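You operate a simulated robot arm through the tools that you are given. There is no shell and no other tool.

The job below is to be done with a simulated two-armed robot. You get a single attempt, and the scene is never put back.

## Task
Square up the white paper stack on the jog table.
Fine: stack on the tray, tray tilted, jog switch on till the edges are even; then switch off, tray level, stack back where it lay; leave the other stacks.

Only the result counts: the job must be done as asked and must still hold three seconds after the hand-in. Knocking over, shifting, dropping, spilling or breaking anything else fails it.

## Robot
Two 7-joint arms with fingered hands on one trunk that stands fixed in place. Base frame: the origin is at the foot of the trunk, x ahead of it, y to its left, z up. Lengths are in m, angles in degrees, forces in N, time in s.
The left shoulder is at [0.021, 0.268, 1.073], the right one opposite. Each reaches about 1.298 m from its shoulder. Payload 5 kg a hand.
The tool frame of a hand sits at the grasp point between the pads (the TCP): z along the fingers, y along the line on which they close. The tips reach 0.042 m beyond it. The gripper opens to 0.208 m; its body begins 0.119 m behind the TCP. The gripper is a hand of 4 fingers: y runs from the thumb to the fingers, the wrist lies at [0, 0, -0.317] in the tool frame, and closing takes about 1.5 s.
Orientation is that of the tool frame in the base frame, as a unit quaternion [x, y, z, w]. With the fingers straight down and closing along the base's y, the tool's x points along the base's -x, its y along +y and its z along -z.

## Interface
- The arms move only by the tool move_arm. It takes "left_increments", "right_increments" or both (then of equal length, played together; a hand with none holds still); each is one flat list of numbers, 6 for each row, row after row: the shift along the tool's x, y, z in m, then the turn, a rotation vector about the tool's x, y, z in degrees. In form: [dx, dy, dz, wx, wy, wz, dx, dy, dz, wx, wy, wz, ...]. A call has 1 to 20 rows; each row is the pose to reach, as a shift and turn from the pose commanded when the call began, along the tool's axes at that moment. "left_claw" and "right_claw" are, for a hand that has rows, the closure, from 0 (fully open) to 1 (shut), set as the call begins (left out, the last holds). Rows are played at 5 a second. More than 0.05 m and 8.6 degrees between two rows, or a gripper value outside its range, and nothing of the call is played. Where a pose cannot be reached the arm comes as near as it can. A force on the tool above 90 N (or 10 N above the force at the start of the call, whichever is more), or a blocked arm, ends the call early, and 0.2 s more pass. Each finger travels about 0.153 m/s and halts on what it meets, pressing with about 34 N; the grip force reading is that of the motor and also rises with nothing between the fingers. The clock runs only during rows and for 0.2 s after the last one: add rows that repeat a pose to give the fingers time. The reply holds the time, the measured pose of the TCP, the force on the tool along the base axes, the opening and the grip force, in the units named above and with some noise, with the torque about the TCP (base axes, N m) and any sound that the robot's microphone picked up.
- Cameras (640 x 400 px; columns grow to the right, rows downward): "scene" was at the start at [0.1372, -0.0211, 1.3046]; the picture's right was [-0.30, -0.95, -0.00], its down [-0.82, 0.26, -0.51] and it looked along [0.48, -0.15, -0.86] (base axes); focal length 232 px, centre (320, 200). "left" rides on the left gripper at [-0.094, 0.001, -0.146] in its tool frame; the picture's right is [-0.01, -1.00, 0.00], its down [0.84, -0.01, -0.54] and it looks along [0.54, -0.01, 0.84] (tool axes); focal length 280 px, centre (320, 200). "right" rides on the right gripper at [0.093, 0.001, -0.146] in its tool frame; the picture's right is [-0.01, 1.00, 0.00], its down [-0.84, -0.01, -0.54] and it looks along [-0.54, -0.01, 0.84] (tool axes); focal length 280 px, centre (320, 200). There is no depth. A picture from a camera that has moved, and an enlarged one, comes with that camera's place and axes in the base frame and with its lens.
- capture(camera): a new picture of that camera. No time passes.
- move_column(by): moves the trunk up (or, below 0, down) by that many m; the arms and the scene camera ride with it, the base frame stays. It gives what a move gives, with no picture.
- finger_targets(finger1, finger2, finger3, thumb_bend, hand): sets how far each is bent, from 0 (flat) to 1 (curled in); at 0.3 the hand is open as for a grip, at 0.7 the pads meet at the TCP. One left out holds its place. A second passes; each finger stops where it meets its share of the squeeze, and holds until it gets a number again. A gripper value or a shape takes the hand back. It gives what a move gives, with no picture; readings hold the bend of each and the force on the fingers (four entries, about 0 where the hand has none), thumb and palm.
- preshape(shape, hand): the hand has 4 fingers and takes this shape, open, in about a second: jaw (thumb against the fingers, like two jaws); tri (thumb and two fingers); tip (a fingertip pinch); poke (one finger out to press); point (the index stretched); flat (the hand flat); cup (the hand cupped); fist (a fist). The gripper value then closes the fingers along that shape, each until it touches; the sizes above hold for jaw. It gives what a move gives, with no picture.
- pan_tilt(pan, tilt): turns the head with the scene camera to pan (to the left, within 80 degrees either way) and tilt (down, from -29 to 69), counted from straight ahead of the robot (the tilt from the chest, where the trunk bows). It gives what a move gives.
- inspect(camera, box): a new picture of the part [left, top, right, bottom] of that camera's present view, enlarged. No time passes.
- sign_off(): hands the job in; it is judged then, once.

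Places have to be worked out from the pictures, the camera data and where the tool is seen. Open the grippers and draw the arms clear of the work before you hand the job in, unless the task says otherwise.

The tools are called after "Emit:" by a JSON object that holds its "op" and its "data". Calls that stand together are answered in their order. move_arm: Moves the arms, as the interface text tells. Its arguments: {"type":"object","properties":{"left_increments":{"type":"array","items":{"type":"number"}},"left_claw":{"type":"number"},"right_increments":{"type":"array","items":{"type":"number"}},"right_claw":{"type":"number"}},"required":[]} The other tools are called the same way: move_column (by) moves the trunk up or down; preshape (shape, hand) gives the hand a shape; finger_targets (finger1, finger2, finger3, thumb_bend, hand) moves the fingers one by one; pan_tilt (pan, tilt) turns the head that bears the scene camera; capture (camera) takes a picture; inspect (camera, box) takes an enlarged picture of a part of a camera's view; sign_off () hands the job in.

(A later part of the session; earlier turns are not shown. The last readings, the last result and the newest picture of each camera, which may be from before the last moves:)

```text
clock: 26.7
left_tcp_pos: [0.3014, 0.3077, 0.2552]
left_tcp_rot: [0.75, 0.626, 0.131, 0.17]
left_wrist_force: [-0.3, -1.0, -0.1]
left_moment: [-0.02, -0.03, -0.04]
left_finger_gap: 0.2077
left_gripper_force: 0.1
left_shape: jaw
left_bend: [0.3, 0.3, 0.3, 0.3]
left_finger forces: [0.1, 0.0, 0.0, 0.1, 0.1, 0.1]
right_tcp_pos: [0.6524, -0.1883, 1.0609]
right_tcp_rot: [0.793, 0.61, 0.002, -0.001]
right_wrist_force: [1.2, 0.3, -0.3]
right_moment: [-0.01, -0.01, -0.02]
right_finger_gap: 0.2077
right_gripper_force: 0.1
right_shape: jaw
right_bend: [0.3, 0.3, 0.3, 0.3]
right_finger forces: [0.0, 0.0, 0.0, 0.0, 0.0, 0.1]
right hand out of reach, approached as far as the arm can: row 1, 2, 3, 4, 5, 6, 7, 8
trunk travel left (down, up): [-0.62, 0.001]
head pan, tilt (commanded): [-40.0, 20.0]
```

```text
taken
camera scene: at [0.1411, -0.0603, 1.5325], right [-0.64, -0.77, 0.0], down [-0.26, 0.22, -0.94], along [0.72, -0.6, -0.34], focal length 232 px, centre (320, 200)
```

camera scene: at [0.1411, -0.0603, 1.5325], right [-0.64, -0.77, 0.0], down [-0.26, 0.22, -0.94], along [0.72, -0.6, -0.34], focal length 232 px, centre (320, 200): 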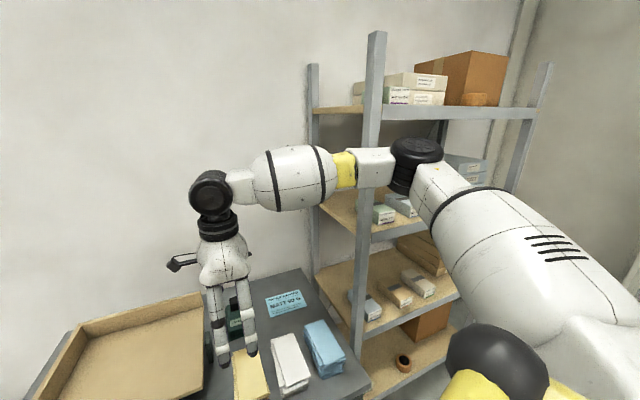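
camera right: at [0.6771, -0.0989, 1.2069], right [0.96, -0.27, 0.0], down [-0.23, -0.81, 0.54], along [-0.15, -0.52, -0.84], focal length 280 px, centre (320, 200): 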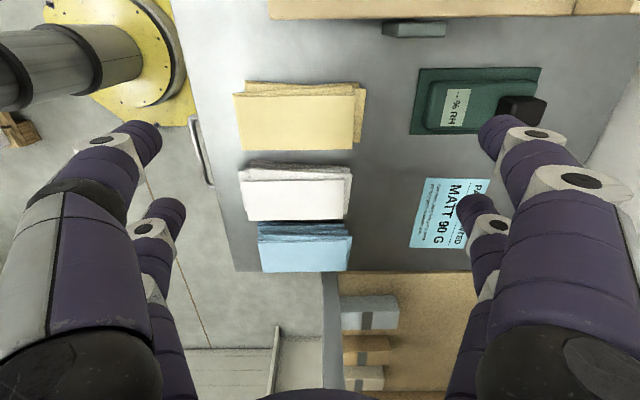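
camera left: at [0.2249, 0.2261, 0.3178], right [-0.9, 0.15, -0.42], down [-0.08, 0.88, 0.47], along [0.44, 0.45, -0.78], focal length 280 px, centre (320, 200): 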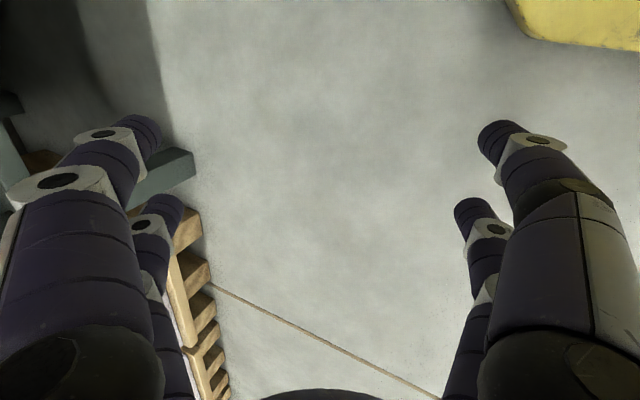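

The right arm cannot go further left with this hand yaw, but it is fine over the white stack; for the tray I'll turn the hand 90° counter-clockwise. Now I move above the white stack and check the pose.

Emit:
{"op": "move_arm", "data": {"right_increments": [-0.034, -0.009, 0.01, 0, 0, 0, -0.068, -0.018, 0.02, 0, 0, 0, -0.102, -0.028, 0.03, 0, 0, 0, -0.137, -0.037, 0.04, 0, 0, 0, -0.137, -0.037, 0.06, 0, 0, 0]}}

Emit:
{"op": "capture", "data": {"camera": "right"}}

Emit:
{"op": "pan_tilt", "data": {"pan": -25, "tilt": 45}}

Emit:
{"op": "capture", "data": {"camera": "scene"}}

```text
clock: 27.9
left_tcp_pos: [0.3012, 0.3083, 0.2537]
left_tcp_rot: [0.749, 0.626, 0.131, 0.17]
left_wrist_force: [0.4, -0.2, -0.1]
left_moment: [-0.03, 0.01, -0.01]
left_finger_gap: 0.2078
left_gripper_force: 0.0
left_shape: jaw
left_bend: [0.3, 0.3, 0.3, 0.3]
left_finger forces: [0.0, 0.0, 0.1, 0.0, 0.0, 0.0]
right_tcp_pos: [0.5858, -0.3109, 1.0009]
right_tcp_rot: [0.792, 0.61, 0.0, 0.0]
right_wrist_force: [0.7, 0.2, 0.2]
right_moment: [0.0, 0.01, 0.02]
right_finger_gap: 0.2078
right_gripper_force: 0.1
right_shape: jaw
right_bend: [0.3, 0.3, 0.3, 0.3]
right_finger forces: [0.0, 0.1, 0.0, 0.0, 0.0, 0.0]
trunk travel left (down, up): [-0.62, 0.001]
head pan, tilt (commanded): [-40.0, 20.0]
```

```text
taken
camera right: at [0.6112, -0.2215, 1.1475], right [0.96, -0.27, 0.0], down [-0.23, -0.81, 0.54], along [-0.15, -0.52, -0.84], focal length 280 px, centre (320, 200)
```

right: 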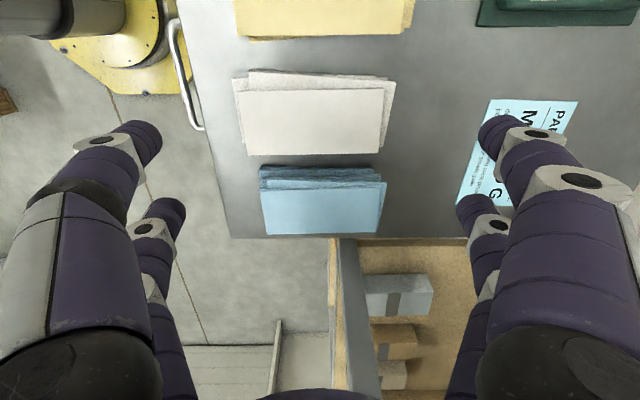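

```text
clock: 28.8
left_tcp_pos: [0.3008, 0.3062, 0.2531]
left_tcp_rot: [0.749, 0.626, 0.131, 0.171]
left_wrist_force: [-0.5, 1.1, -0.4]
left_moment: [-0.02, -0.03, -0.02]
left_finger_gap: 0.2081
left_gripper_force: 0.1
left_shape: jaw
left_bend: [0.3, 0.3, 0.3, 0.3]
left_finger forces: [0.0, 0.0, 0.1, 0.0, 0.1, 0.0]
right_tcp_pos: [0.5852, -0.3105, 1.0008]
right_tcp_rot: [0.793, 0.61, 0.0, 0.0]
right_wrist_force: [0.1, 0.6, -0.9]
right_moment: [0.01, 0.01, 0.03]
right_finger_gap: 0.2082
right_gripper_force: 0.0
right_shape: jaw
right_bend: [0.3, 0.3, 0.3, 0.3]
right_finger forces: [0.0, 0.1, 0.0, 0.0, 0.0, 0.0]
trunk travel left (down, up): [-0.62, 0.001]
head pan, tilt (commanded): [-25.0, 45.0]
```

```text
taken
camera scene: at [0.1438, -0.0349, 1.4939], right [-0.42, -0.91, 0.0], down [-0.64, 0.3, -0.71], along [0.64, -0.3, -0.71], focal length 232 px, centre (320, 200)
```

scene: 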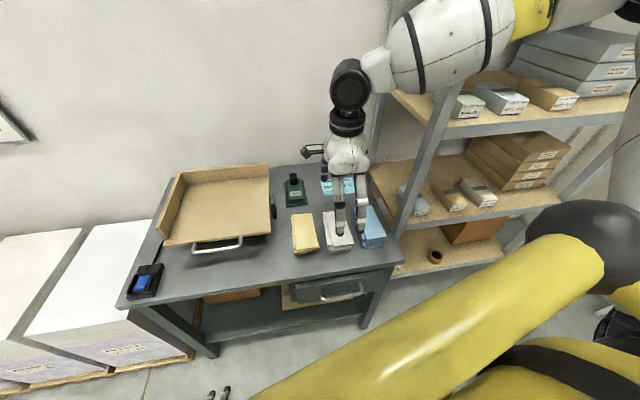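

The hand is over the white stack as computed. I enlarge the view for a precise measurement before descending.

Emit:
{"op": "inspect", "data": {"camera": "right", "box": [215, 50, 415, 175]}}

Emit:
{"op": "inspect", "data": {"camera": "scene", "box": [270, 160, 410, 260]}}

```text
3.20 times, centred on (315, 112) of right
camera zoom: at [0.6113, -0.222, 1.1478], right [0.96, -0.27, 0.0], down [-0.23, -0.81, 0.54], along [-0.15, -0.52, -0.84], focal length 897 px, centre (336, 480)
```

zoom: 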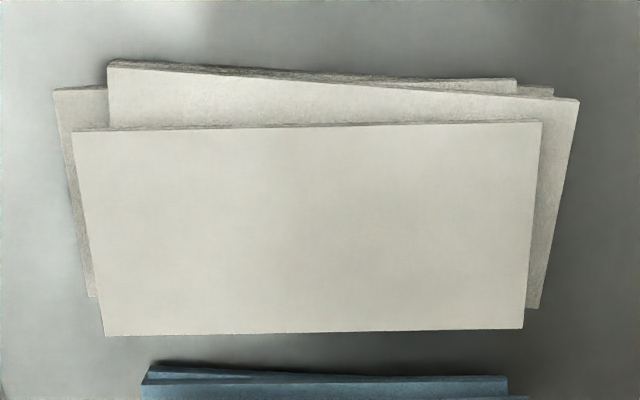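

```text
4.00 times, centred on (340, 210) of scene
camera zoom: at [0.1438, -0.0349, 1.4939], right [-0.42, -0.91, 0.0], down [-0.64, 0.3, -0.71], along [0.64, -0.3, -0.71], focal length 927 px, centre (240, 160)
```

zoom: 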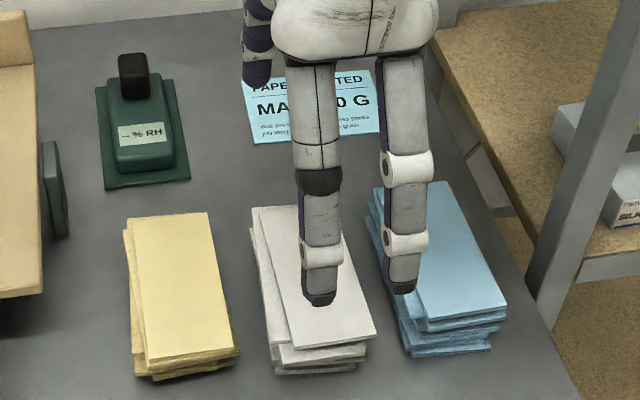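

The stack's overall extent is about 0.171 m along the depth (centre 0.640), fitting inside the 0.208 m opening. I descend partway with a small correction and look again.

Emit:
{"op": "move_arm", "data": {"right_increments": [0.001, -0.003, 0.03, 0, 0, 0, 0.002, -0.005, 0.06, 0, 0, 0, 0.003, -0.006, 0.09, 0, 0, 0, 0.003, -0.006, 0.12, 0, 0, 0]}}

Emit:
{"op": "capture", "data": {"camera": "right"}}

Emit:
{"op": "inspect", "data": {"camera": "scene", "box": [270, 160, 410, 260]}}

```text
clock: 29.8
left_tcp_pos: [0.3017, 0.3072, 0.2533]
left_tcp_rot: [0.75, 0.625, 0.131, 0.17]
left_wrist_force: [0.5, -0.7, 0.2]
left_moment: [0.04, 0.07, 0.0]
left_finger_gap: 0.2081
left_gripper_force: 0.1
left_shape: jaw
left_bend: [0.3, 0.3, 0.3, 0.3]
left_finger forces: [0.1, 0.0, 0.0, 0.1, 0.1, 0.1]
right_tcp_pos: [0.5808, -0.3092, 0.8796]
right_tcp_rot: [0.793, 0.609, 0.0, -0.001]
right_wrist_force: [-0.1, 0.2, -1.1]
right_moment: [0.03, 0.12, 0.02]
right_finger_gap: 0.2081
right_gripper_force: 0.0
right_shape: jaw
right_bend: [0.3, 0.3, 0.3, 0.3]
right_finger forces: [0.0, 0.1, 0.0, 0.0, 0.0, 0.0]
trunk travel left (down, up): [-0.62, 0.001]
head pan, tilt (commanded): [-25.0, 45.0]
```

```text
taken
camera right: at [0.6067, -0.2202, 1.0257], right [0.96, -0.27, 0.0], down [-0.23, -0.81, 0.54], along [-0.15, -0.52, -0.84], focal length 280 px, centre (320, 200)
```

right: 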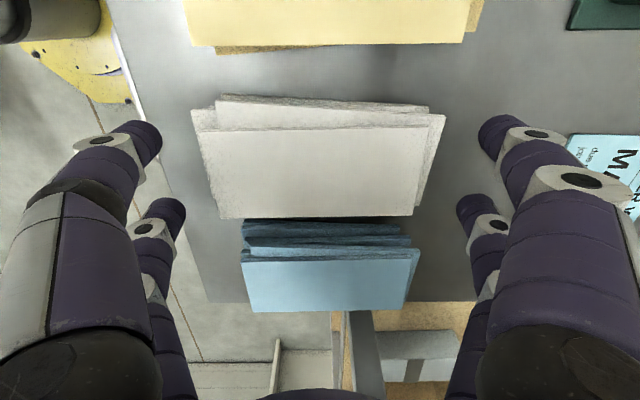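

```text
4.00 times, centred on (340, 210) of scene
camera zoom: at [0.1443, -0.0354, 1.4936], right [-0.42, -0.91, 0.0], down [-0.64, 0.3, -0.71], along [0.64, -0.3, -0.71], focal length 927 px, centre (240, 160)
```

zoom: 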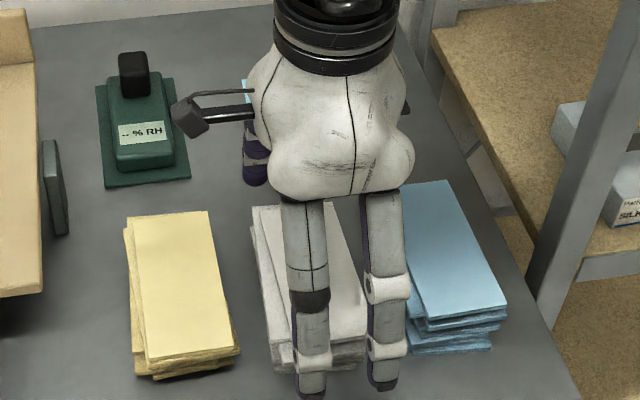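

The fingers straddle the stack evenly. I go down to z = 0.85 and then feel for the table in small steps.

Emit:
{"op": "move_arm", "data": {"right_increments": [0, 0, 0.01, 0, 0, 0, 0, 0, 0.02, 0, 0, 0, 0, 0, 0.028, 0, 0, 0, 0, 0, 0.028, 0, 0, 0]}}

Emit:
{"op": "move_arm", "data": {"right_increments": [0, 0, 0.003, 0, 0, 0, 0, 0, 0.006, 0, 0, 0]}}

Emit:
{"op": "capture", "data": {"camera": "right"}}

Emit:
{"op": "inspect", "data": {"camera": "scene", "box": [290, 200, 410, 270]}}

```text
clock: 30.8
left_tcp_pos: [0.3008, 0.3076, 0.2537]
left_tcp_rot: [0.75, 0.626, 0.132, 0.171]
left_wrist_force: [0.1, 0.2, 0.2]
left_moment: [0.03, 0.01, -0.04]
left_finger_gap: 0.2081
left_gripper_force: 0.0
left_shape: jaw
left_bend: [0.3, 0.3, 0.3, 0.3]
left_finger forces: [0.0, 0.0, 0.1, 0.1, 0.0, 0.0]
right_tcp_pos: [0.5801, -0.3077, 0.8532]
right_tcp_rot: [0.792, 0.61, 0.0, 0.0]
right_wrist_force: [-1.2, 0.3, -0.9]
right_moment: [0.0, 0.01, -0.01]
right_finger_gap: 0.2078
right_gripper_force: 0.0
right_shape: jaw
right_bend: [0.3, 0.3, 0.3, 0.3]
right_finger forces: [0.0, 0.0, 0.1, 0.0, 0.1, 0.0]
trunk travel left (down, up): [-0.62, 0.001]
head pan, tilt (commanded): [-25.0, 45.0]
```

```text
clock: 31.4
left_tcp_pos: [0.301, 0.3064, 0.2535]
left_tcp_rot: [0.75, 0.626, 0.132, 0.171]
left_wrist_force: [0.2, 0.0, -0.8]
left_moment: [-0.01, 0.0, -0.02]
left_finger_gap: 0.2079
left_gripper_force: 0.1
left_shape: jaw
left_bend: [0.3, 0.3, 0.3, 0.3]
left_finger forces: [0.0, 0.1, 0.0, 0.0, 0.0, 0.1]
right_tcp_pos: [0.5792, -0.307, 0.8472]
right_tcp_rot: [0.793, 0.61, -0.001, 0.0]
right_wrist_force: [-0.6, 0.2, 1.0]
right_moment: [0.0, -0.01, 0.0]
right_finger_gap: 0.2079
right_gripper_force: 0.0
right_shape: jaw
right_bend: [0.3, 0.3, 0.3, 0.3]
right_finger forces: [0.0, 0.1, 0.1, 0.0, 0.0, 0.0]
trunk travel left (down, up): [-0.62, 0.001]
head pan, tilt (commanded): [-25.0, 45.0]
```

```text
taken
camera right: at [0.6055, -0.2179, 0.9937], right [0.96, -0.27, 0.0], down [-0.23, -0.81, 0.54], along [-0.15, -0.52, -0.84], focal length 280 px, centre (320, 200)
```

right: 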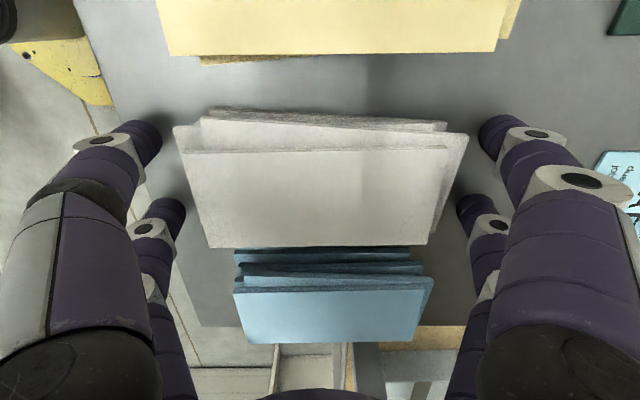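

```text
5.33 times, centred on (350, 235) of scene
camera zoom: at [0.1436, -0.0347, 1.4938], right [-0.42, -0.91, 0.0], down [-0.64, 0.3, -0.71], along [0.64, -0.3, -0.71], focal length 1236 px, centre (160, 13)
```

zoom: 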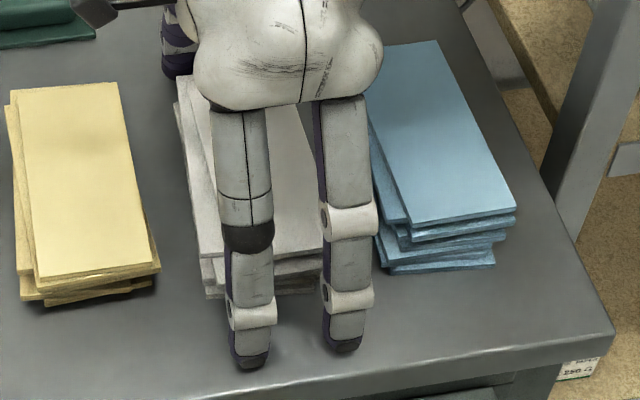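

No contact yet at z = 0.847. I keep feeling downward in 3 mm steps.

Emit:
{"op": "move_arm", "data": {"right_increments": [0, 0.001, 0.003, 0, 0, 0, 0, 0.001, 0.006, 0, 0, 0, 0, 0.001, 0.006, 0, 0, 0]}}

Emit:
{"op": "move_arm", "data": {"right_increments": [0, 0, 0.003, 0, 0, 0, 0, 0, 0.003, 0, 0, 0]}}

```text
clock: 32.2
left_tcp_pos: [0.3006, 0.307, 0.254]
left_tcp_rot: [0.75, 0.626, 0.131, 0.17]
left_wrist_force: [-0.2, 0.5, 0.0]
left_moment: [0.02, -0.03, -0.02]
left_finger_gap: 0.2079
left_gripper_force: 0.1
left_shape: jaw
left_bend: [0.3, 0.3, 0.3, 0.3]
left_finger forces: [0.0, 0.0, 0.0, 0.0, 0.0, 0.1]
right_tcp_pos: [0.581, -0.3089, 0.8409]
right_tcp_rot: [0.793, 0.609, 0.0, 0.0]
right_wrist_force: [-0.6, 0.9, 1.9]
right_moment: [0.05, 0.01, 0.01]
right_finger_gap: 0.208
right_gripper_force: 0.1
right_shape: jaw
right_bend: [0.3, 0.3, 0.3, 0.3]
right_finger forces: [0.1, 0.3, 0.3, 0.0, 0.1, 0.1]
trunk travel left (down, up): [-0.62, 0.001]
head pan, tilt (commanded): [-25.0, 45.0]
```

```text
clock: 32.8
left_tcp_pos: [0.3005, 0.306, 0.2535]
left_tcp_rot: [0.75, 0.625, 0.131, 0.17]
left_wrist_force: [0.0, 0.2, -0.3]
left_moment: [0.0, -0.02, 0.0]
left_finger_gap: 0.2081
left_gripper_force: 0.1
left_shape: jaw
left_bend: [0.3, 0.3, 0.3, 0.3]
left_finger forces: [0.0, 0.0, 0.0, 0.0, 0.0, 0.0]
right_tcp_pos: [0.5808, -0.3084, 0.8398]
right_tcp_rot: [0.793, 0.61, 0.001, 0.0]
right_wrist_force: [0.7, -2.3, 21.5]
right_moment: [0.18, 0.64, -0.01]
right_finger_gap: 0.2075
right_gripper_force: 0.0
right_shape: jaw
right_bend: [0.3, 0.3, 0.3, 0.3]
right_finger forces: [3.8, 4.1, 4.5, 0.1, 8.9, 0.1]
trunk travel left (down, up): [-0.62, 0.001]
head pan, tilt (commanded): [-25.0, 45.0]
```

Contact came at z = 0.841, so the table top is at 0.799. I rise 5 mm off it and begin closing gently.

Emit:
{"op": "move_arm", "data": {"right_increments": [0, 0, -0.003, 0, 0, 0, 0, 0, -0.007, 0, 0, 0, 0, 0, -0.007, 0, 0, 0]}}

Emit:
{"op": "move_arm", "data": {"right_increments": [0, 0, 0, 0, 0, 0, 0, 0, 0, 0, 0, 0, 0, 0, 0, 0, 0, 0], "right_claw": 0.12}}

Emit:
{"op": "capture", "data": {"camera": "right"}}

```text
clock: 33.6
left_tcp_pos: [0.3003, 0.3073, 0.2535]
left_tcp_rot: [0.75, 0.625, 0.131, 0.17]
left_wrist_force: [-0.1, 0.4, 0.0]
left_moment: [-0.06, 0.04, 0.03]
left_finger_gap: 0.2077
left_gripper_force: 0.0
left_shape: jaw
left_bend: [0.3, 0.3, 0.3, 0.3]
left_finger forces: [0.0, 0.0, 0.0, 0.1, 0.0, 0.0]
right_tcp_pos: [0.5808, -0.3089, 0.8445]
right_tcp_rot: [0.793, 0.609, 0.0, 0.001]
right_wrist_force: [0.8, -0.9, 0.9]
right_moment: [-0.01, -0.04, 0.0]
right_finger_gap: 0.208
right_gripper_force: 0.0
right_shape: jaw
right_bend: [0.3, 0.3, 0.3, 0.3]
right_finger forces: [0.1, 0.0, 0.1, 0.0, 0.1, 0.0]
trunk travel left (down, up): [-0.62, 0.001]
head pan, tilt (commanded): [-25.0, 45.0]
```

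```text
clock: 34.4
left_tcp_pos: [0.3011, 0.3078, 0.2534]
left_tcp_rot: [0.75, 0.625, 0.132, 0.17]
left_wrist_force: [0.1, -0.1, -0.5]
left_moment: [0.01, 0.0, -0.02]
left_finger_gap: 0.2079
left_gripper_force: 0.0
left_shape: jaw
left_bend: [0.3, 0.3, 0.3, 0.3]
left_finger forces: [0.0, 0.0, 0.0, 0.1, 0.0, 0.0]
right_tcp_pos: [0.5813, -0.3095, 0.8456]
right_tcp_rot: [0.793, 0.609, 0.0, 0.0]
right_wrist_force: [0.0, -0.1, -0.8]
right_moment: [0.0, 0.0, 0.0]
right_finger_gap: 0.1833
right_gripper_force: 0.2
right_shape: jaw
right_bend: [0.26, 0.26, 0.26, 0.38]
right_finger forces: [0.0, 0.1, 0.0, 0.1, 0.0, 0.0]
trunk travel left (down, up): [-0.62, 0.001]
head pan, tilt (commanded): [-25.0, 45.0]
```

```text
taken
camera right: at [0.607, -0.2186, 0.9918], right [0.96, -0.27, 0.0], down [-0.23, -0.81, 0.54], along [-0.15, -0.52, -0.84], focal length 280 px, centre (320, 200)
```

right: 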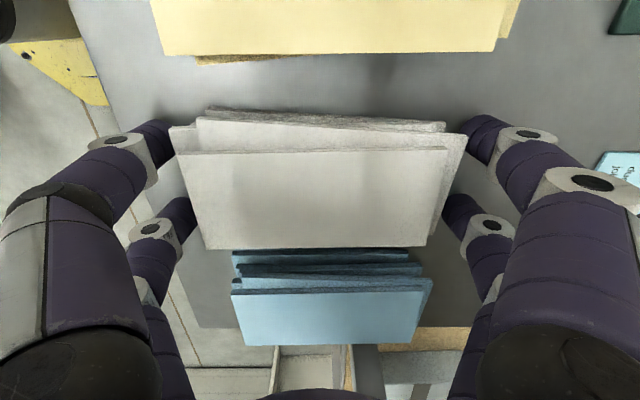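

Nicely centred; the fingertips are about to touch the protruding layers. I close further in small steps.

Emit:
{"op": "move_arm", "data": {"right_increments": [0, 0, 0, 0, 0, 0, 0, 0, 0, 0, 0, 0, 0, 0, 0, 0, 0, 0], "right_claw": 0.18}}

Emit:
{"op": "move_arm", "data": {"right_increments": [0, 0, 0, 0, 0, 0, 0, 0, 0, 0, 0, 0, 0, 0, 0, 0, 0, 0], "right_claw": 0.23}}

Emit:
{"op": "capture", "data": {"camera": "right"}}

Emit:
{"op": "inspect", "data": {"camera": "scene", "box": [290, 200, 410, 270]}}

```text
clock: 35.2
left_tcp_pos: [0.3016, 0.307, 0.2543]
left_tcp_rot: [0.75, 0.625, 0.131, 0.17]
left_wrist_force: [0.3, 0.2, 0.0]
left_moment: [0.0, 0.0, 0.02]
left_finger_gap: 0.208
left_gripper_force: 0.1
left_shape: jaw
left_bend: [0.3, 0.3, 0.3, 0.3]
left_finger forces: [0.0, 0.0, 0.0, 0.0, 0.0, 0.0]
right_tcp_pos: [0.5816, -0.3086, 0.8453]
right_tcp_rot: [0.792, 0.61, 0.0, 0.001]
right_wrist_force: [0.2, -0.2, 0.7]
right_moment: [0.0, 0.0, 0.0]
right_finger_gap: 0.1705
right_gripper_force: 0.1
right_shape: jaw
right_bend: [0.25, 0.25, 0.25, 0.45]
right_finger forces: [0.1, 0.1, 0.1, 0.0, 0.1, 0.1]
trunk travel left (down, up): [-0.62, 0.001]
head pan, tilt (commanded): [-25.0, 45.0]
```

```text
clock: 36.0
left_tcp_pos: [0.3009, 0.3067, 0.2543]
left_tcp_rot: [0.75, 0.626, 0.132, 0.17]
left_wrist_force: [0.3, 0.5, -0.2]
left_moment: [0.0, 0.0, -0.01]
left_finger_gap: 0.208
left_gripper_force: 0.0
left_shape: jaw
left_bend: [0.3, 0.3, 0.3, 0.3]
left_finger forces: [0.0, 0.0, 0.1, 0.0, 0.0, 0.1]
right_tcp_pos: [0.5818, -0.309, 0.8449]
right_tcp_rot: [0.793, 0.609, 0.0, 0.0]
right_wrist_force: [-0.4, 0.1, -0.2]
right_moment: [-0.03, 0.0, 0.02]
right_finger_gap: 0.1604
right_gripper_force: 0.0
right_shape: jaw
right_bend: [0.26, 0.26, 0.26, 0.51]
right_finger forces: [0.0, 0.0, 0.0, 0.0, 0.1, 0.0]
trunk travel left (down, up): [-0.62, 0.001]
head pan, tilt (commanded): [-25.0, 45.0]
```

```text
taken
camera right: at [0.607, -0.2186, 0.9918], right [0.96, -0.27, 0.0], down [-0.23, -0.81, 0.54], along [-0.15, -0.52, -0.84], focal length 280 px, centre (320, 200)
```

right: 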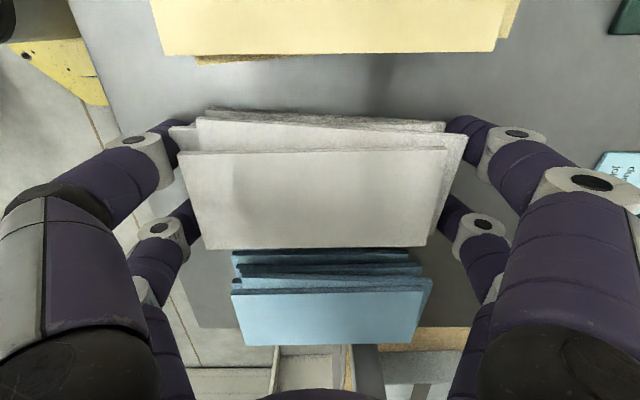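

```text
5.33 times, centred on (350, 235) of scene
camera zoom: at [0.1437, -0.0348, 1.4938], right [-0.42, -0.91, 0.0], down [-0.64, 0.3, -0.71], along [0.64, -0.3, -0.71], focal length 1236 px, centre (160, 13)
```

zoom: 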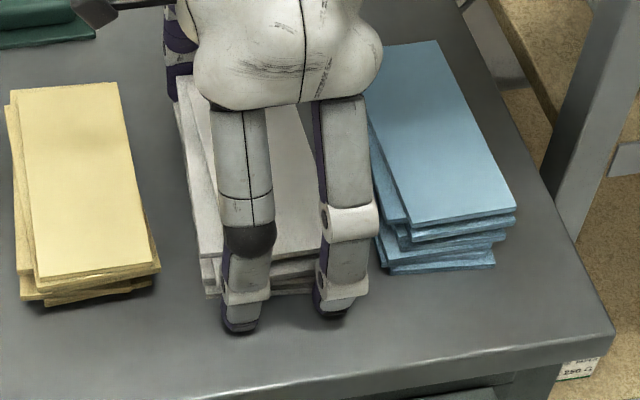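

Still no contact at a gap of 0.160. I continue closing in small steps.

Emit:
{"op": "move_arm", "data": {"right_increments": [0, 0, 0, 0, 0, 0, 0, 0, 0, 0, 0, 0, 0, 0, 0, 0, 0, 0], "right_claw": 0.27}}

Emit:
{"op": "move_arm", "data": {"right_increments": [0, 0, 0, 0, 0, 0, 0, 0, 0, 0, 0, 0, 0, 0, 0, 0, 0, 0], "right_claw": 0.31}}

Emit:
{"op": "capture", "data": {"camera": "right"}}

Emit:
{"op": "inspect", "data": {"camera": "scene", "box": [290, 200, 410, 270]}}

```text
clock: 36.8
left_tcp_pos: [0.3008, 0.3069, 0.2543]
left_tcp_rot: [0.749, 0.626, 0.132, 0.171]
left_wrist_force: [0.1, 0.7, 0.1]
left_moment: [0.0, -0.02, -0.02]
left_finger_gap: 0.208
left_gripper_force: 0.0
left_shape: jaw
left_bend: [0.3, 0.3, 0.3, 0.3]
left_finger forces: [0.1, 0.0, 0.0, 0.0, 0.0, 0.1]
right_tcp_pos: [0.5809, -0.3073, 0.8448]
right_tcp_rot: [0.793, 0.61, 0.0, 0.0]
right_wrist_force: [-0.9, -0.1, -0.2]
right_moment: [-0.02, 0.01, 0.0]
right_finger_gap: 0.1525
right_gripper_force: 0.1
right_shape: jaw
right_bend: [0.27, 0.27, 0.26, 0.56]
right_finger forces: [0.0, 0.1, 0.8, 0.0, 0.1, 0.0]
trunk travel left (down, up): [-0.62, 0.001]
head pan, tilt (commanded): [-25.0, 45.0]
```

```text
clock: 37.6
left_tcp_pos: [0.3008, 0.3067, 0.253]
left_tcp_rot: [0.749, 0.626, 0.131, 0.17]
left_wrist_force: [0.2, 0.2, 0.1]
left_moment: [0.02, -0.05, -0.02]
left_finger_gap: 0.208
left_gripper_force: 0.1
left_shape: jaw
left_bend: [0.3, 0.3, 0.3, 0.3]
left_finger forces: [0.0, 0.0, 0.0, 0.0, 0.0, 0.1]
right_tcp_pos: [0.5812, -0.3085, 0.8451]
right_tcp_rot: [0.793, 0.609, 0.001, 0.0]
right_wrist_force: [-0.6, -0.6, 0.1]
right_moment: [0.01, 0.05, 0.06]
right_finger_gap: 0.1447
right_gripper_force: 0.1
right_shape: jaw
right_bend: [0.27, 0.28, 0.28, 0.61]
right_finger forces: [1.3, 0.1, 0.1, 0.1, 1.5, 0.0]
trunk travel left (down, up): [-0.62, 0.001]
head pan, tilt (commanded): [-25.0, 45.0]
```

```text
taken
camera right: at [0.607, -0.2186, 0.9918], right [0.96, -0.27, 0.0], down [-0.23, -0.81, 0.54], along [-0.15, -0.52, -0.84], focal length 280 px, centre (320, 200)
```

right: 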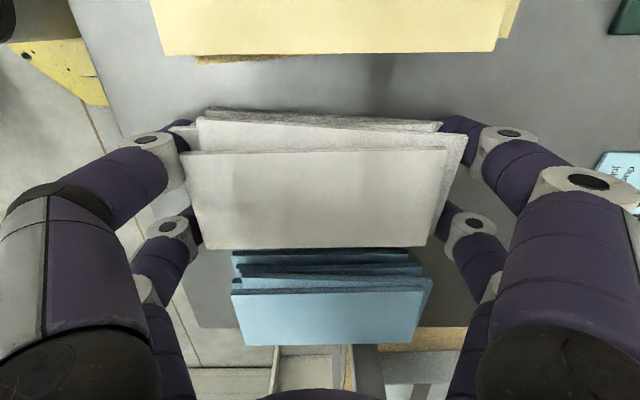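

```text
5.33 times, centred on (350, 235) of scene
camera zoom: at [0.1437, -0.0348, 1.4938], right [-0.42, -0.91, 0.0], down [-0.64, 0.3, -0.71], along [0.64, -0.3, -0.71], focal length 1236 px, centre (160, 13)
```

zoom: 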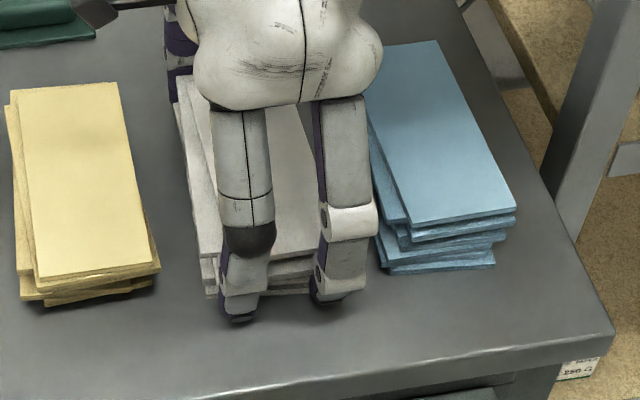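

Light contact has begun on both sides. I continue to close gradually so the layers are nudged, not jolted.

Emit:
{"op": "move_arm", "data": {"right_increments": [0, 0, 0, 0, 0, 0, 0, 0, 0, 0, 0, 0, 0, 0, 0, 0, 0, 0], "right_claw": 0.34}}

Emit:
{"op": "capture", "data": {"camera": "right"}}

Emit:
{"op": "inspect", "data": {"camera": "scene", "box": [290, 200, 410, 270]}}

```text
clock: 38.4
left_tcp_pos: [0.3019, 0.3075, 0.2541]
left_tcp_rot: [0.75, 0.626, 0.131, 0.17]
left_wrist_force: [0.8, -0.3, 0.6]
left_moment: [0.03, 0.0, 0.01]
left_finger_gap: 0.208
left_gripper_force: 0.1
left_shape: jaw
left_bend: [0.3, 0.3, 0.3, 0.3]
left_finger forces: [0.0, 0.0, 0.1, 0.0, 0.0, 0.0]
right_tcp_pos: [0.5809, -0.3088, 0.8451]
right_tcp_rot: [0.793, 0.609, 0.0, 0.001]
right_wrist_force: [-0.6, -0.4, -2.4]
right_moment: [0.07, 0.1, 0.03]
right_finger_gap: 0.1264
right_gripper_force: 34.3
right_shape: jaw
right_bend: [0.29, 0.32, 0.74, 0.69]
right_finger forces: [34.1, 31.7, 30.0, 0.0, 47.4, 0.0]
trunk travel left (down, up): [-0.62, 0.001]
head pan, tilt (commanded): [-25.0, 45.0]
```

```text
taken
camera right: at [0.607, -0.2187, 0.9916], right [0.96, -0.27, 0.0], down [-0.23, -0.81, 0.54], along [-0.15, -0.52, -0.84], focal length 280 px, centre (320, 200)
```

right: 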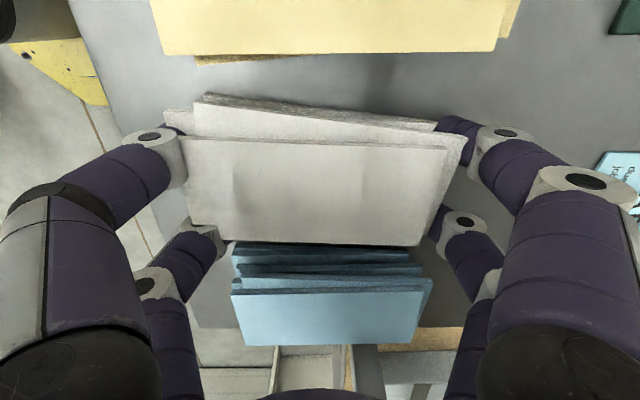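

```text
5.33 times, centred on (350, 235) of scene
camera zoom: at [0.1438, -0.0348, 1.4938], right [-0.42, -0.91, 0.0], down [-0.64, 0.3, -0.71], along [0.64, -0.3, -0.71], focal length 1236 px, centre (160, 13)
```

zoom: 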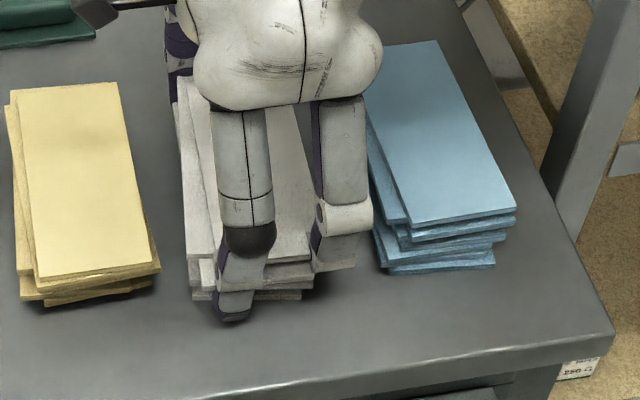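

The stack moved slightly as one rigid unit and finger 3 slid off the front-right corner (bend 0.74), so this grip is lopsided. I open again and rise to look for a better grasp.

Emit:
{"op": "move_arm", "data": {"right_increments": [0, 0, 0, 0, 0, 0, 0, 0, 0, 0, 0, 0, 0, 0, 0, 0, 0, 0], "right_claw": 0.2}}

Emit:
{"op": "move_arm", "data": {"right_increments": [0, 0, 0, 0, 0, 0, 0, 0, 0, 0, 0, 0, 0, 0, -0.03, 0, 0, 0, 0, 0, -0.07, 0, 0, 0, 0, 0, -0.11, 0, 0, 0, 0, 0, -0.15, 0, 0, 0], "right_claw": 0.0}}

Emit:
{"op": "capture", "data": {"camera": "right"}}

Emit:
{"op": "inspect", "data": {"camera": "right", "box": [215, 50, 415, 175]}}

Emit:
{"op": "inspect", "data": {"camera": "scene", "box": [290, 200, 410, 270]}}

```text
clock: 39.2
left_tcp_pos: [0.3006, 0.307, 0.2533]
left_tcp_rot: [0.75, 0.626, 0.13, 0.17]
left_wrist_force: [0.1, -0.1, -0.5]
left_moment: [0.01, 0.03, 0.0]
left_finger_gap: 0.208
left_gripper_force: 0.0
left_shape: jaw
left_bend: [0.3, 0.3, 0.3, 0.3]
left_finger forces: [0.0, 0.1, 0.1, 0.1, 0.0, 0.0]
right_tcp_pos: [0.5811, -0.3082, 0.8455]
right_tcp_rot: [0.792, 0.61, 0.0, 0.0]
right_wrist_force: [-0.6, 0.4, 0.1]
right_moment: [-0.01, 0.01, 0.0]
right_finger_gap: 0.1662
right_gripper_force: 0.0
right_shape: jaw
right_bend: [0.26, 0.26, 0.26, 0.48]
right_finger forces: [0.0, 0.1, 0.0, 0.1, 0.0, 0.1]
trunk travel left (down, up): [-0.62, 0.001]
head pan, tilt (commanded): [-25.0, 45.0]
```

```text
clock: 40.6
left_tcp_pos: [0.301, 0.3069, 0.2537]
left_tcp_rot: [0.749, 0.626, 0.132, 0.169]
left_wrist_force: [0.3, 0.1, -0.2]
left_moment: [-0.05, -0.06, 0.03]
left_finger_gap: 0.2079
left_gripper_force: 0.1
left_shape: jaw
left_bend: [0.3, 0.3, 0.3, 0.3]
left_finger forces: [0.0, 0.0, 0.0, 0.0, 0.0, 0.0]
right_tcp_pos: [0.5812, -0.3085, 0.9953]
right_tcp_rot: [0.793, 0.609, 0.0, 0.0]
right_wrist_force: [-0.7, -0.4, 0.2]
right_moment: [-0.04, -0.12, 0.0]
right_finger_gap: 0.208
right_gripper_force: 0.2
right_shape: jaw
right_bend: [0.3, 0.3, 0.3, 0.3]
right_finger forces: [0.0, 0.0, 0.1, 0.1, 0.1, 0.1]
trunk travel left (down, up): [-0.62, 0.001]
head pan, tilt (commanded): [-25.0, 45.0]
```

```text
taken
camera right: at [0.6072, -0.2188, 1.1415], right [0.96, -0.27, 0.0], down [-0.23, -0.81, 0.54], along [-0.15, -0.52, -0.84], focal length 280 px, centre (320, 200)
```

right: 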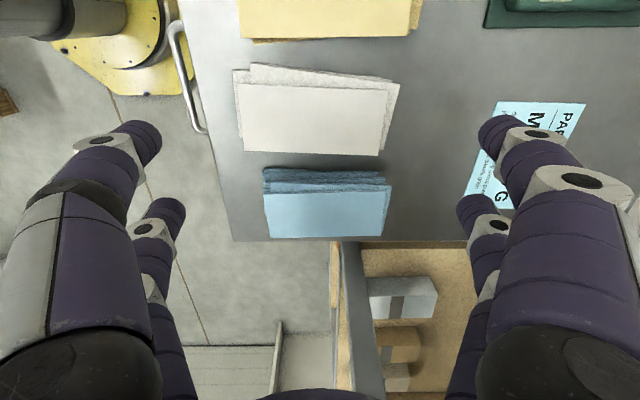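

```text
3.20 times, centred on (315, 112) of right
camera zoom: at [0.6072, -0.2188, 1.1415], right [0.96, -0.27, 0.0], down [-0.23, -0.81, 0.54], along [-0.15, -0.52, -0.84], focal length 897 px, centre (336, 480)
```

zoom: 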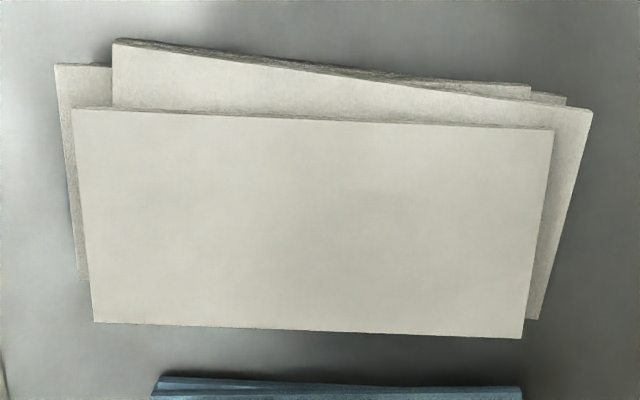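

```text
5.33 times, centred on (350, 235) of scene
camera zoom: at [0.1429, -0.0344, 1.494], right [-0.42, -0.91, 0.0], down [-0.64, 0.3, -0.71], along [0.64, -0.3, -0.71], focal length 1236 px, centre (160, 13)
```

zoom: 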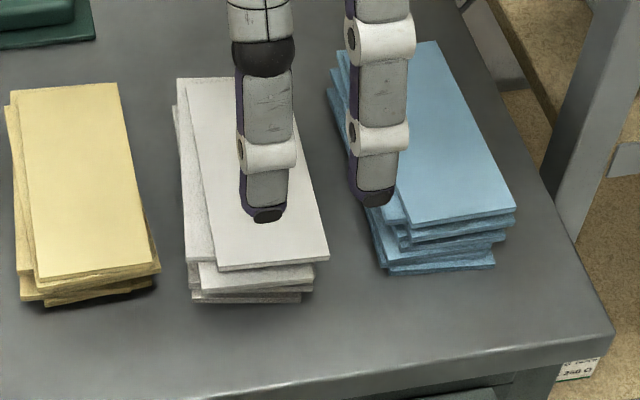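

The stack turned by about 3.5° but is intact. I try the three-finger shape in the air to see where the thumb would press.

Emit:
{"op": "preshape", "data": {"shape": "tri", "hand": "right"}}

Emit:
{"op": "capture", "data": {"camera": "right"}}

Emit:
{"op": "inspect", "data": {"camera": "scene", "box": [290, 130, 410, 270]}}

```text
clock: 41.5
left_tcp_pos: [0.3003, 0.3066, 0.2529]
left_tcp_rot: [0.75, 0.626, 0.13, 0.17]
left_wrist_force: [0.2, -0.4, -0.5]
left_moment: [-0.01, -0.01, 0.02]
left_finger_gap: 0.208
left_gripper_force: 0.1
left_shape: jaw
left_bend: [0.3, 0.3, 0.3, 0.3]
left_finger forces: [0.0, 0.0, 0.0, 0.0, 0.0, 0.0]
right_tcp_pos: [0.5828, -0.3085, 0.9935]
right_tcp_rot: [0.793, 0.61, 0.0, 0.0]
right_wrist_force: [-0.3, 0.1, 0.8]
right_moment: [0.0, 0.01, -0.02]
right_finger_gap: 0.2082
right_gripper_force: 0.0
right_shape: tri
right_bend: [0.3, 0.3, 0.3, 0.3]
right_finger forces: [0.0, 0.0, 0.0, 0.0, 0.0, 0.0]
trunk travel left (down, up): [-0.62, 0.001]
head pan, tilt (commanded): [-25.0, 45.0]
```

```text
taken
camera right: at [0.6083, -0.2191, 1.1404], right [0.96, -0.27, 0.0], down [-0.23, -0.81, 0.54], along [-0.15, -0.52, -0.84], focal length 280 px, centre (320, 200)
```

right: 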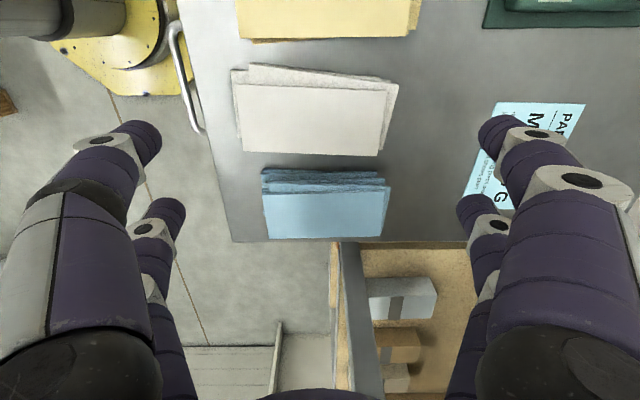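

```text
2.86 times, centred on (350, 200) of scene
camera zoom: at [0.1437, -0.0349, 1.4938], right [-0.42, -0.91, 0.0], down [-0.64, 0.3, -0.71], along [0.64, -0.3, -0.71], focal length 662 px, centre (234, 200)
```

zoom: 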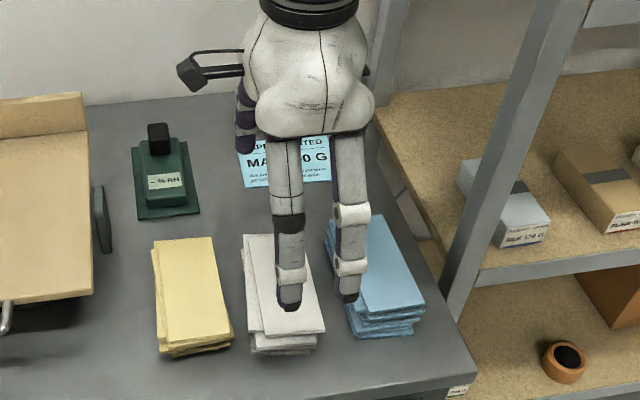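

Open, "tri" looks the same as "jaw". I close it halfway in the air to see how the digits really travel.

Emit:
{"op": "move_arm", "data": {"right_increments": [0, 0, 0, 0, 0, 0, 0, 0, 0, 0, 0, 0, 0, 0, 0, 0, 0, 0], "right_claw": 0.35}}

Emit:
{"op": "capture", "data": {"camera": "right"}}

Emit:
{"op": "preshape", "data": {"shape": "tip", "hand": "right"}}

Emit:
{"op": "capture", "data": {"camera": "right"}}

Emit:
{"op": "move_arm", "data": {"right_increments": [0, 0, 0, 0, 0, 0, 0, 0, 0, 0, 0, 0, 0, 0, 0, 0, 0, 0], "right_claw": 0.35}}

Emit:
{"op": "capture", "data": {"camera": "right"}}

```text
clock: 42.3
left_tcp_pos: [0.3019, 0.3054, 0.2533]
left_tcp_rot: [0.75, 0.625, 0.131, 0.17]
left_wrist_force: [0.8, -0.5, 0.2]
left_moment: [-0.02, -0.02, 0.0]
left_finger_gap: 0.208
left_gripper_force: 0.0
left_shape: jaw
left_bend: [0.3, 0.3, 0.3, 0.3]
left_finger forces: [0.0, 0.0, 0.0, 0.1, 0.1, 0.1]
right_tcp_pos: [0.5823, -0.3076, 0.9956]
right_tcp_rot: [0.793, 0.609, 0.0, 0.0]
right_wrist_force: [0.2, -0.4, 0.6]
right_moment: [0.03, -0.03, -0.02]
right_finger_gap: 0.136
right_gripper_force: 0.0
right_shape: tri
right_bend: [0.3, 0.3, 0.3, 0.66]
right_finger forces: [0.0, 0.0, 0.0, 0.1, 0.0, 0.0]
trunk travel left (down, up): [-0.62, 0.001]
head pan, tilt (commanded): [-25.0, 45.0]
```

```text
taken
camera right: at [0.6082, -0.219, 1.1408], right [0.96, -0.27, 0.0], down [-0.23, -0.81, 0.54], along [-0.15, -0.52, -0.84], focal length 280 px, centre (320, 200)
```

right: 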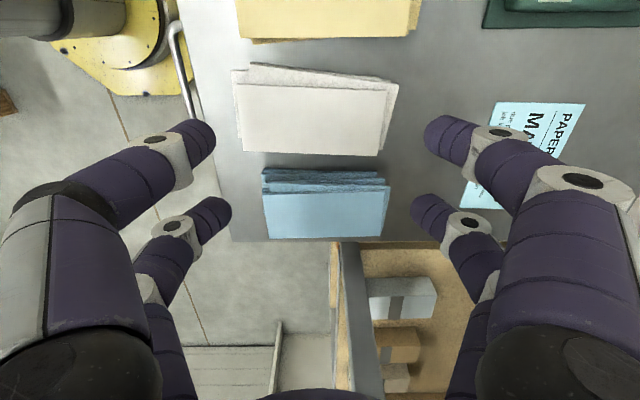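

```text
clock: 43.2
left_tcp_pos: [0.3005, 0.3072, 0.2538]
left_tcp_rot: [0.75, 0.626, 0.132, 0.17]
left_wrist_force: [0.3, 1.2, -0.7]
left_moment: [0.0, -0.01, 0.01]
left_finger_gap: 0.2081
left_gripper_force: 0.1
left_shape: jaw
left_bend: [0.3, 0.3, 0.3, 0.3]
left_finger forces: [0.0, 0.1, 0.0, 0.1, 0.0, 0.0]
right_tcp_pos: [0.5823, -0.3073, 0.9946]
right_tcp_rot: [0.793, 0.609, 0.0, 0.0]
right_wrist_force: [-0.1, -0.4, 1.1]
right_moment: [0.0, 0.01, 0.0]
right_finger_gap: 0.2074
right_gripper_force: 0.1
right_shape: tip
right_bend: [0.3, 0.3, 0.3, 0.3]
right_finger forces: [0.1, 0.1, 0.0, 0.0, 0.0, 0.0]
trunk travel left (down, up): [-0.62, 0.001]
head pan, tilt (commanded): [-25.0, 45.0]
```

```text
taken
camera right: at [0.6082, -0.2189, 1.1407], right [0.96, -0.27, 0.0], down [-0.23, -0.81, 0.54], along [-0.15, -0.52, -0.84], focal length 280 px, centre (320, 200)
```

right: 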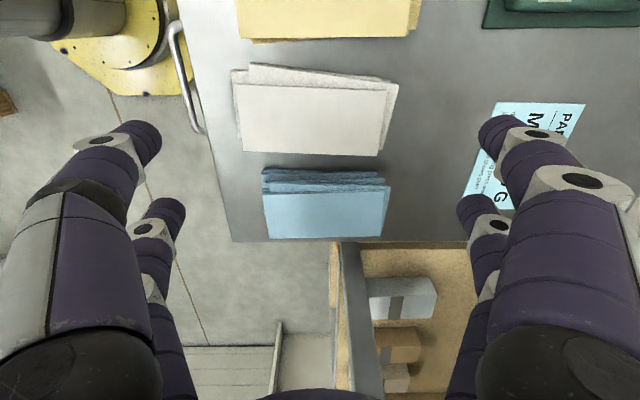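

```text
clock: 44.0
left_tcp_pos: [0.301, 0.307, 0.2536]
left_tcp_rot: [0.75, 0.626, 0.131, 0.17]
left_wrist_force: [0.9, -0.8, 0.5]
left_moment: [0.0, 0.02, -0.02]
left_finger_gap: 0.2077
left_gripper_force: 0.2
left_shape: jaw
left_bend: [0.3, 0.3, 0.3, 0.3]
left_finger forces: [0.0, 0.0, 0.0, 0.0, 0.0, 0.1]
right_tcp_pos: [0.5827, -0.3087, 0.9944]
right_tcp_rot: [0.793, 0.609, 0.001, 0.0]
right_wrist_force: [-0.4, 0.9, -0.2]
right_moment: [0.0, 0.04, 0.0]
right_finger_gap: 0.1358
right_gripper_force: 0.0
right_shape: tip
right_bend: [0.3, 0.3, 0.3, 0.66]
right_finger forces: [0.0, 0.0, 0.1, 0.0, 0.1, 0.0]
trunk travel left (down, up): [-0.62, 0.001]
head pan, tilt (commanded): [-25.0, 45.0]
```

```text
taken
camera right: at [0.6082, -0.219, 1.1407], right [0.96, -0.27, 0.0], down [-0.23, -0.81, 0.54], along [-0.15, -0.52, -0.84], focal length 280 px, centre (320, 200)
```

right: 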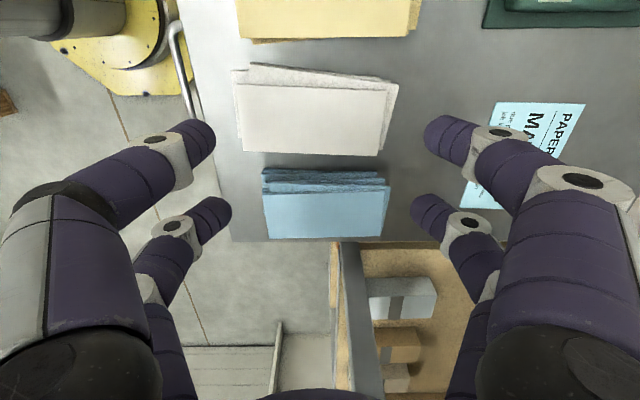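

Digits sit at tool x of about +0.027 and -0.034, so last time finger 3 was only ~2 mm inside the edge. I go back to "jaw", shift the hand 8 mm left, 9 mm toward the front and turn it 5° clockwise to match the stack, and descend again.

Emit:
{"op": "preshape", "data": {"shape": "jaw", "hand": "right"}}

Emit:
{"op": "move_arm", "data": {"right_increments": [0.008, -0.009, 0, 0, 0, 5, 0.008, -0.009, 0.04, 0, 0, 5, 0.008, -0.009, 0.08, 0, 0, 5, 0.008, -0.009, 0.11, 0, 0, 5, 0.008, -0.009, 0.135, 0, 0, 5, 0.008, -0.009, 0.135, 0, 0, 5], "right_claw": 0.0}}

Emit:
{"op": "capture", "data": {"camera": "right"}}

Emit:
{"op": "inspect", "data": {"camera": "scene", "box": [290, 200, 410, 270]}}

```text
clock: 44.9
left_tcp_pos: [0.3015, 0.306, 0.2543]
left_tcp_rot: [0.75, 0.626, 0.131, 0.17]
left_wrist_force: [-0.2, -0.9, 0.3]
left_moment: [-0.04, -0.01, 0.02]
left_finger_gap: 0.208
left_gripper_force: 0.1
left_shape: jaw
left_bend: [0.3, 0.3, 0.3, 0.3]
left_finger forces: [0.0, 0.0, 0.1, 0.0, 0.1, 0.0]
right_tcp_pos: [0.5827, -0.3086, 0.9954]
right_tcp_rot: [0.793, 0.61, 0.0, 0.0]
right_wrist_force: [0.0, 1.3, 0.3]
right_moment: [0.02, 0.01, -0.02]
right_finger_gap: 0.2079
right_gripper_force: 0.0
right_shape: jaw
right_bend: [0.3, 0.3, 0.3, 0.3]
right_finger forces: [0.0, 0.0, 0.1, 0.0, 0.0, 0.1]
trunk travel left (down, up): [-0.62, 0.001]
head pan, tilt (commanded): [-25.0, 45.0]
```

```text
clock: 46.3
left_tcp_pos: [0.3016, 0.3077, 0.2536]
left_tcp_rot: [0.75, 0.626, 0.131, 0.17]
left_wrist_force: [0.6, -0.1, 0.3]
left_moment: [-0.02, -0.02, -0.02]
left_finger_gap: 0.2075
left_gripper_force: 0.1
left_shape: jaw
left_bend: [0.3, 0.3, 0.3, 0.3]
left_finger forces: [0.1, 0.0, 0.1, 0.1, 0.0, 0.0]
right_tcp_pos: [0.5752, -0.2971, 0.8607]
right_tcp_rot: [0.819, 0.574, 0.0, 0.001]
right_wrist_force: [0.5, 0.2, 1.0]
right_moment: [-0.03, -0.01, 0.01]
right_finger_gap: 0.2079
right_gripper_force: 0.1
right_shape: jaw
right_bend: [0.3, 0.3, 0.3, 0.3]
right_finger forces: [0.1, 0.1, 0.2, 0.0, 0.0, 0.0]
trunk travel left (down, up): [-0.62, 0.001]
head pan, tilt (commanded): [-25.0, 45.0]
```

```text
taken
camera right: at [0.6079, -0.2104, 1.007], right [0.94, -0.35, 0.0], down [-0.3, -0.79, 0.54], along [-0.19, -0.5, -0.84], focal length 280 px, centre (320, 200)
```

right: 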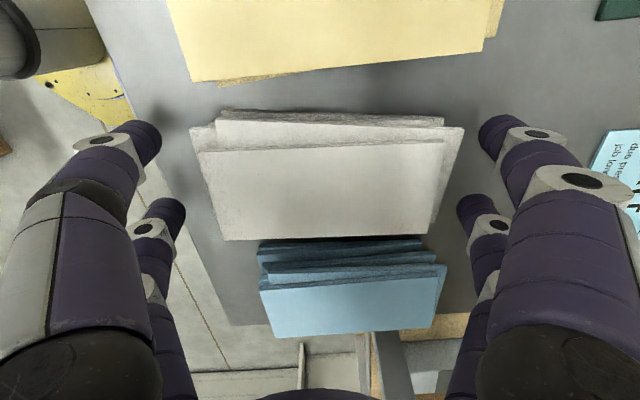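

```text
5.33 times, centred on (350, 235) of scene
camera zoom: at [0.1434, -0.0344, 1.494], right [-0.42, -0.91, 0.0], down [-0.64, 0.3, -0.71], along [0.64, -0.3, -0.71], focal length 1236 px, centre (160, 13)
```

zoom: 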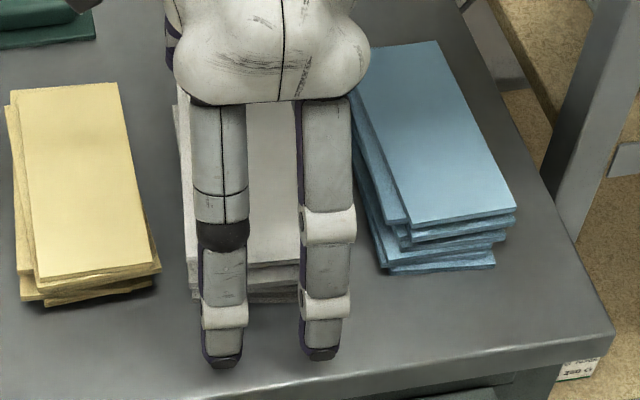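

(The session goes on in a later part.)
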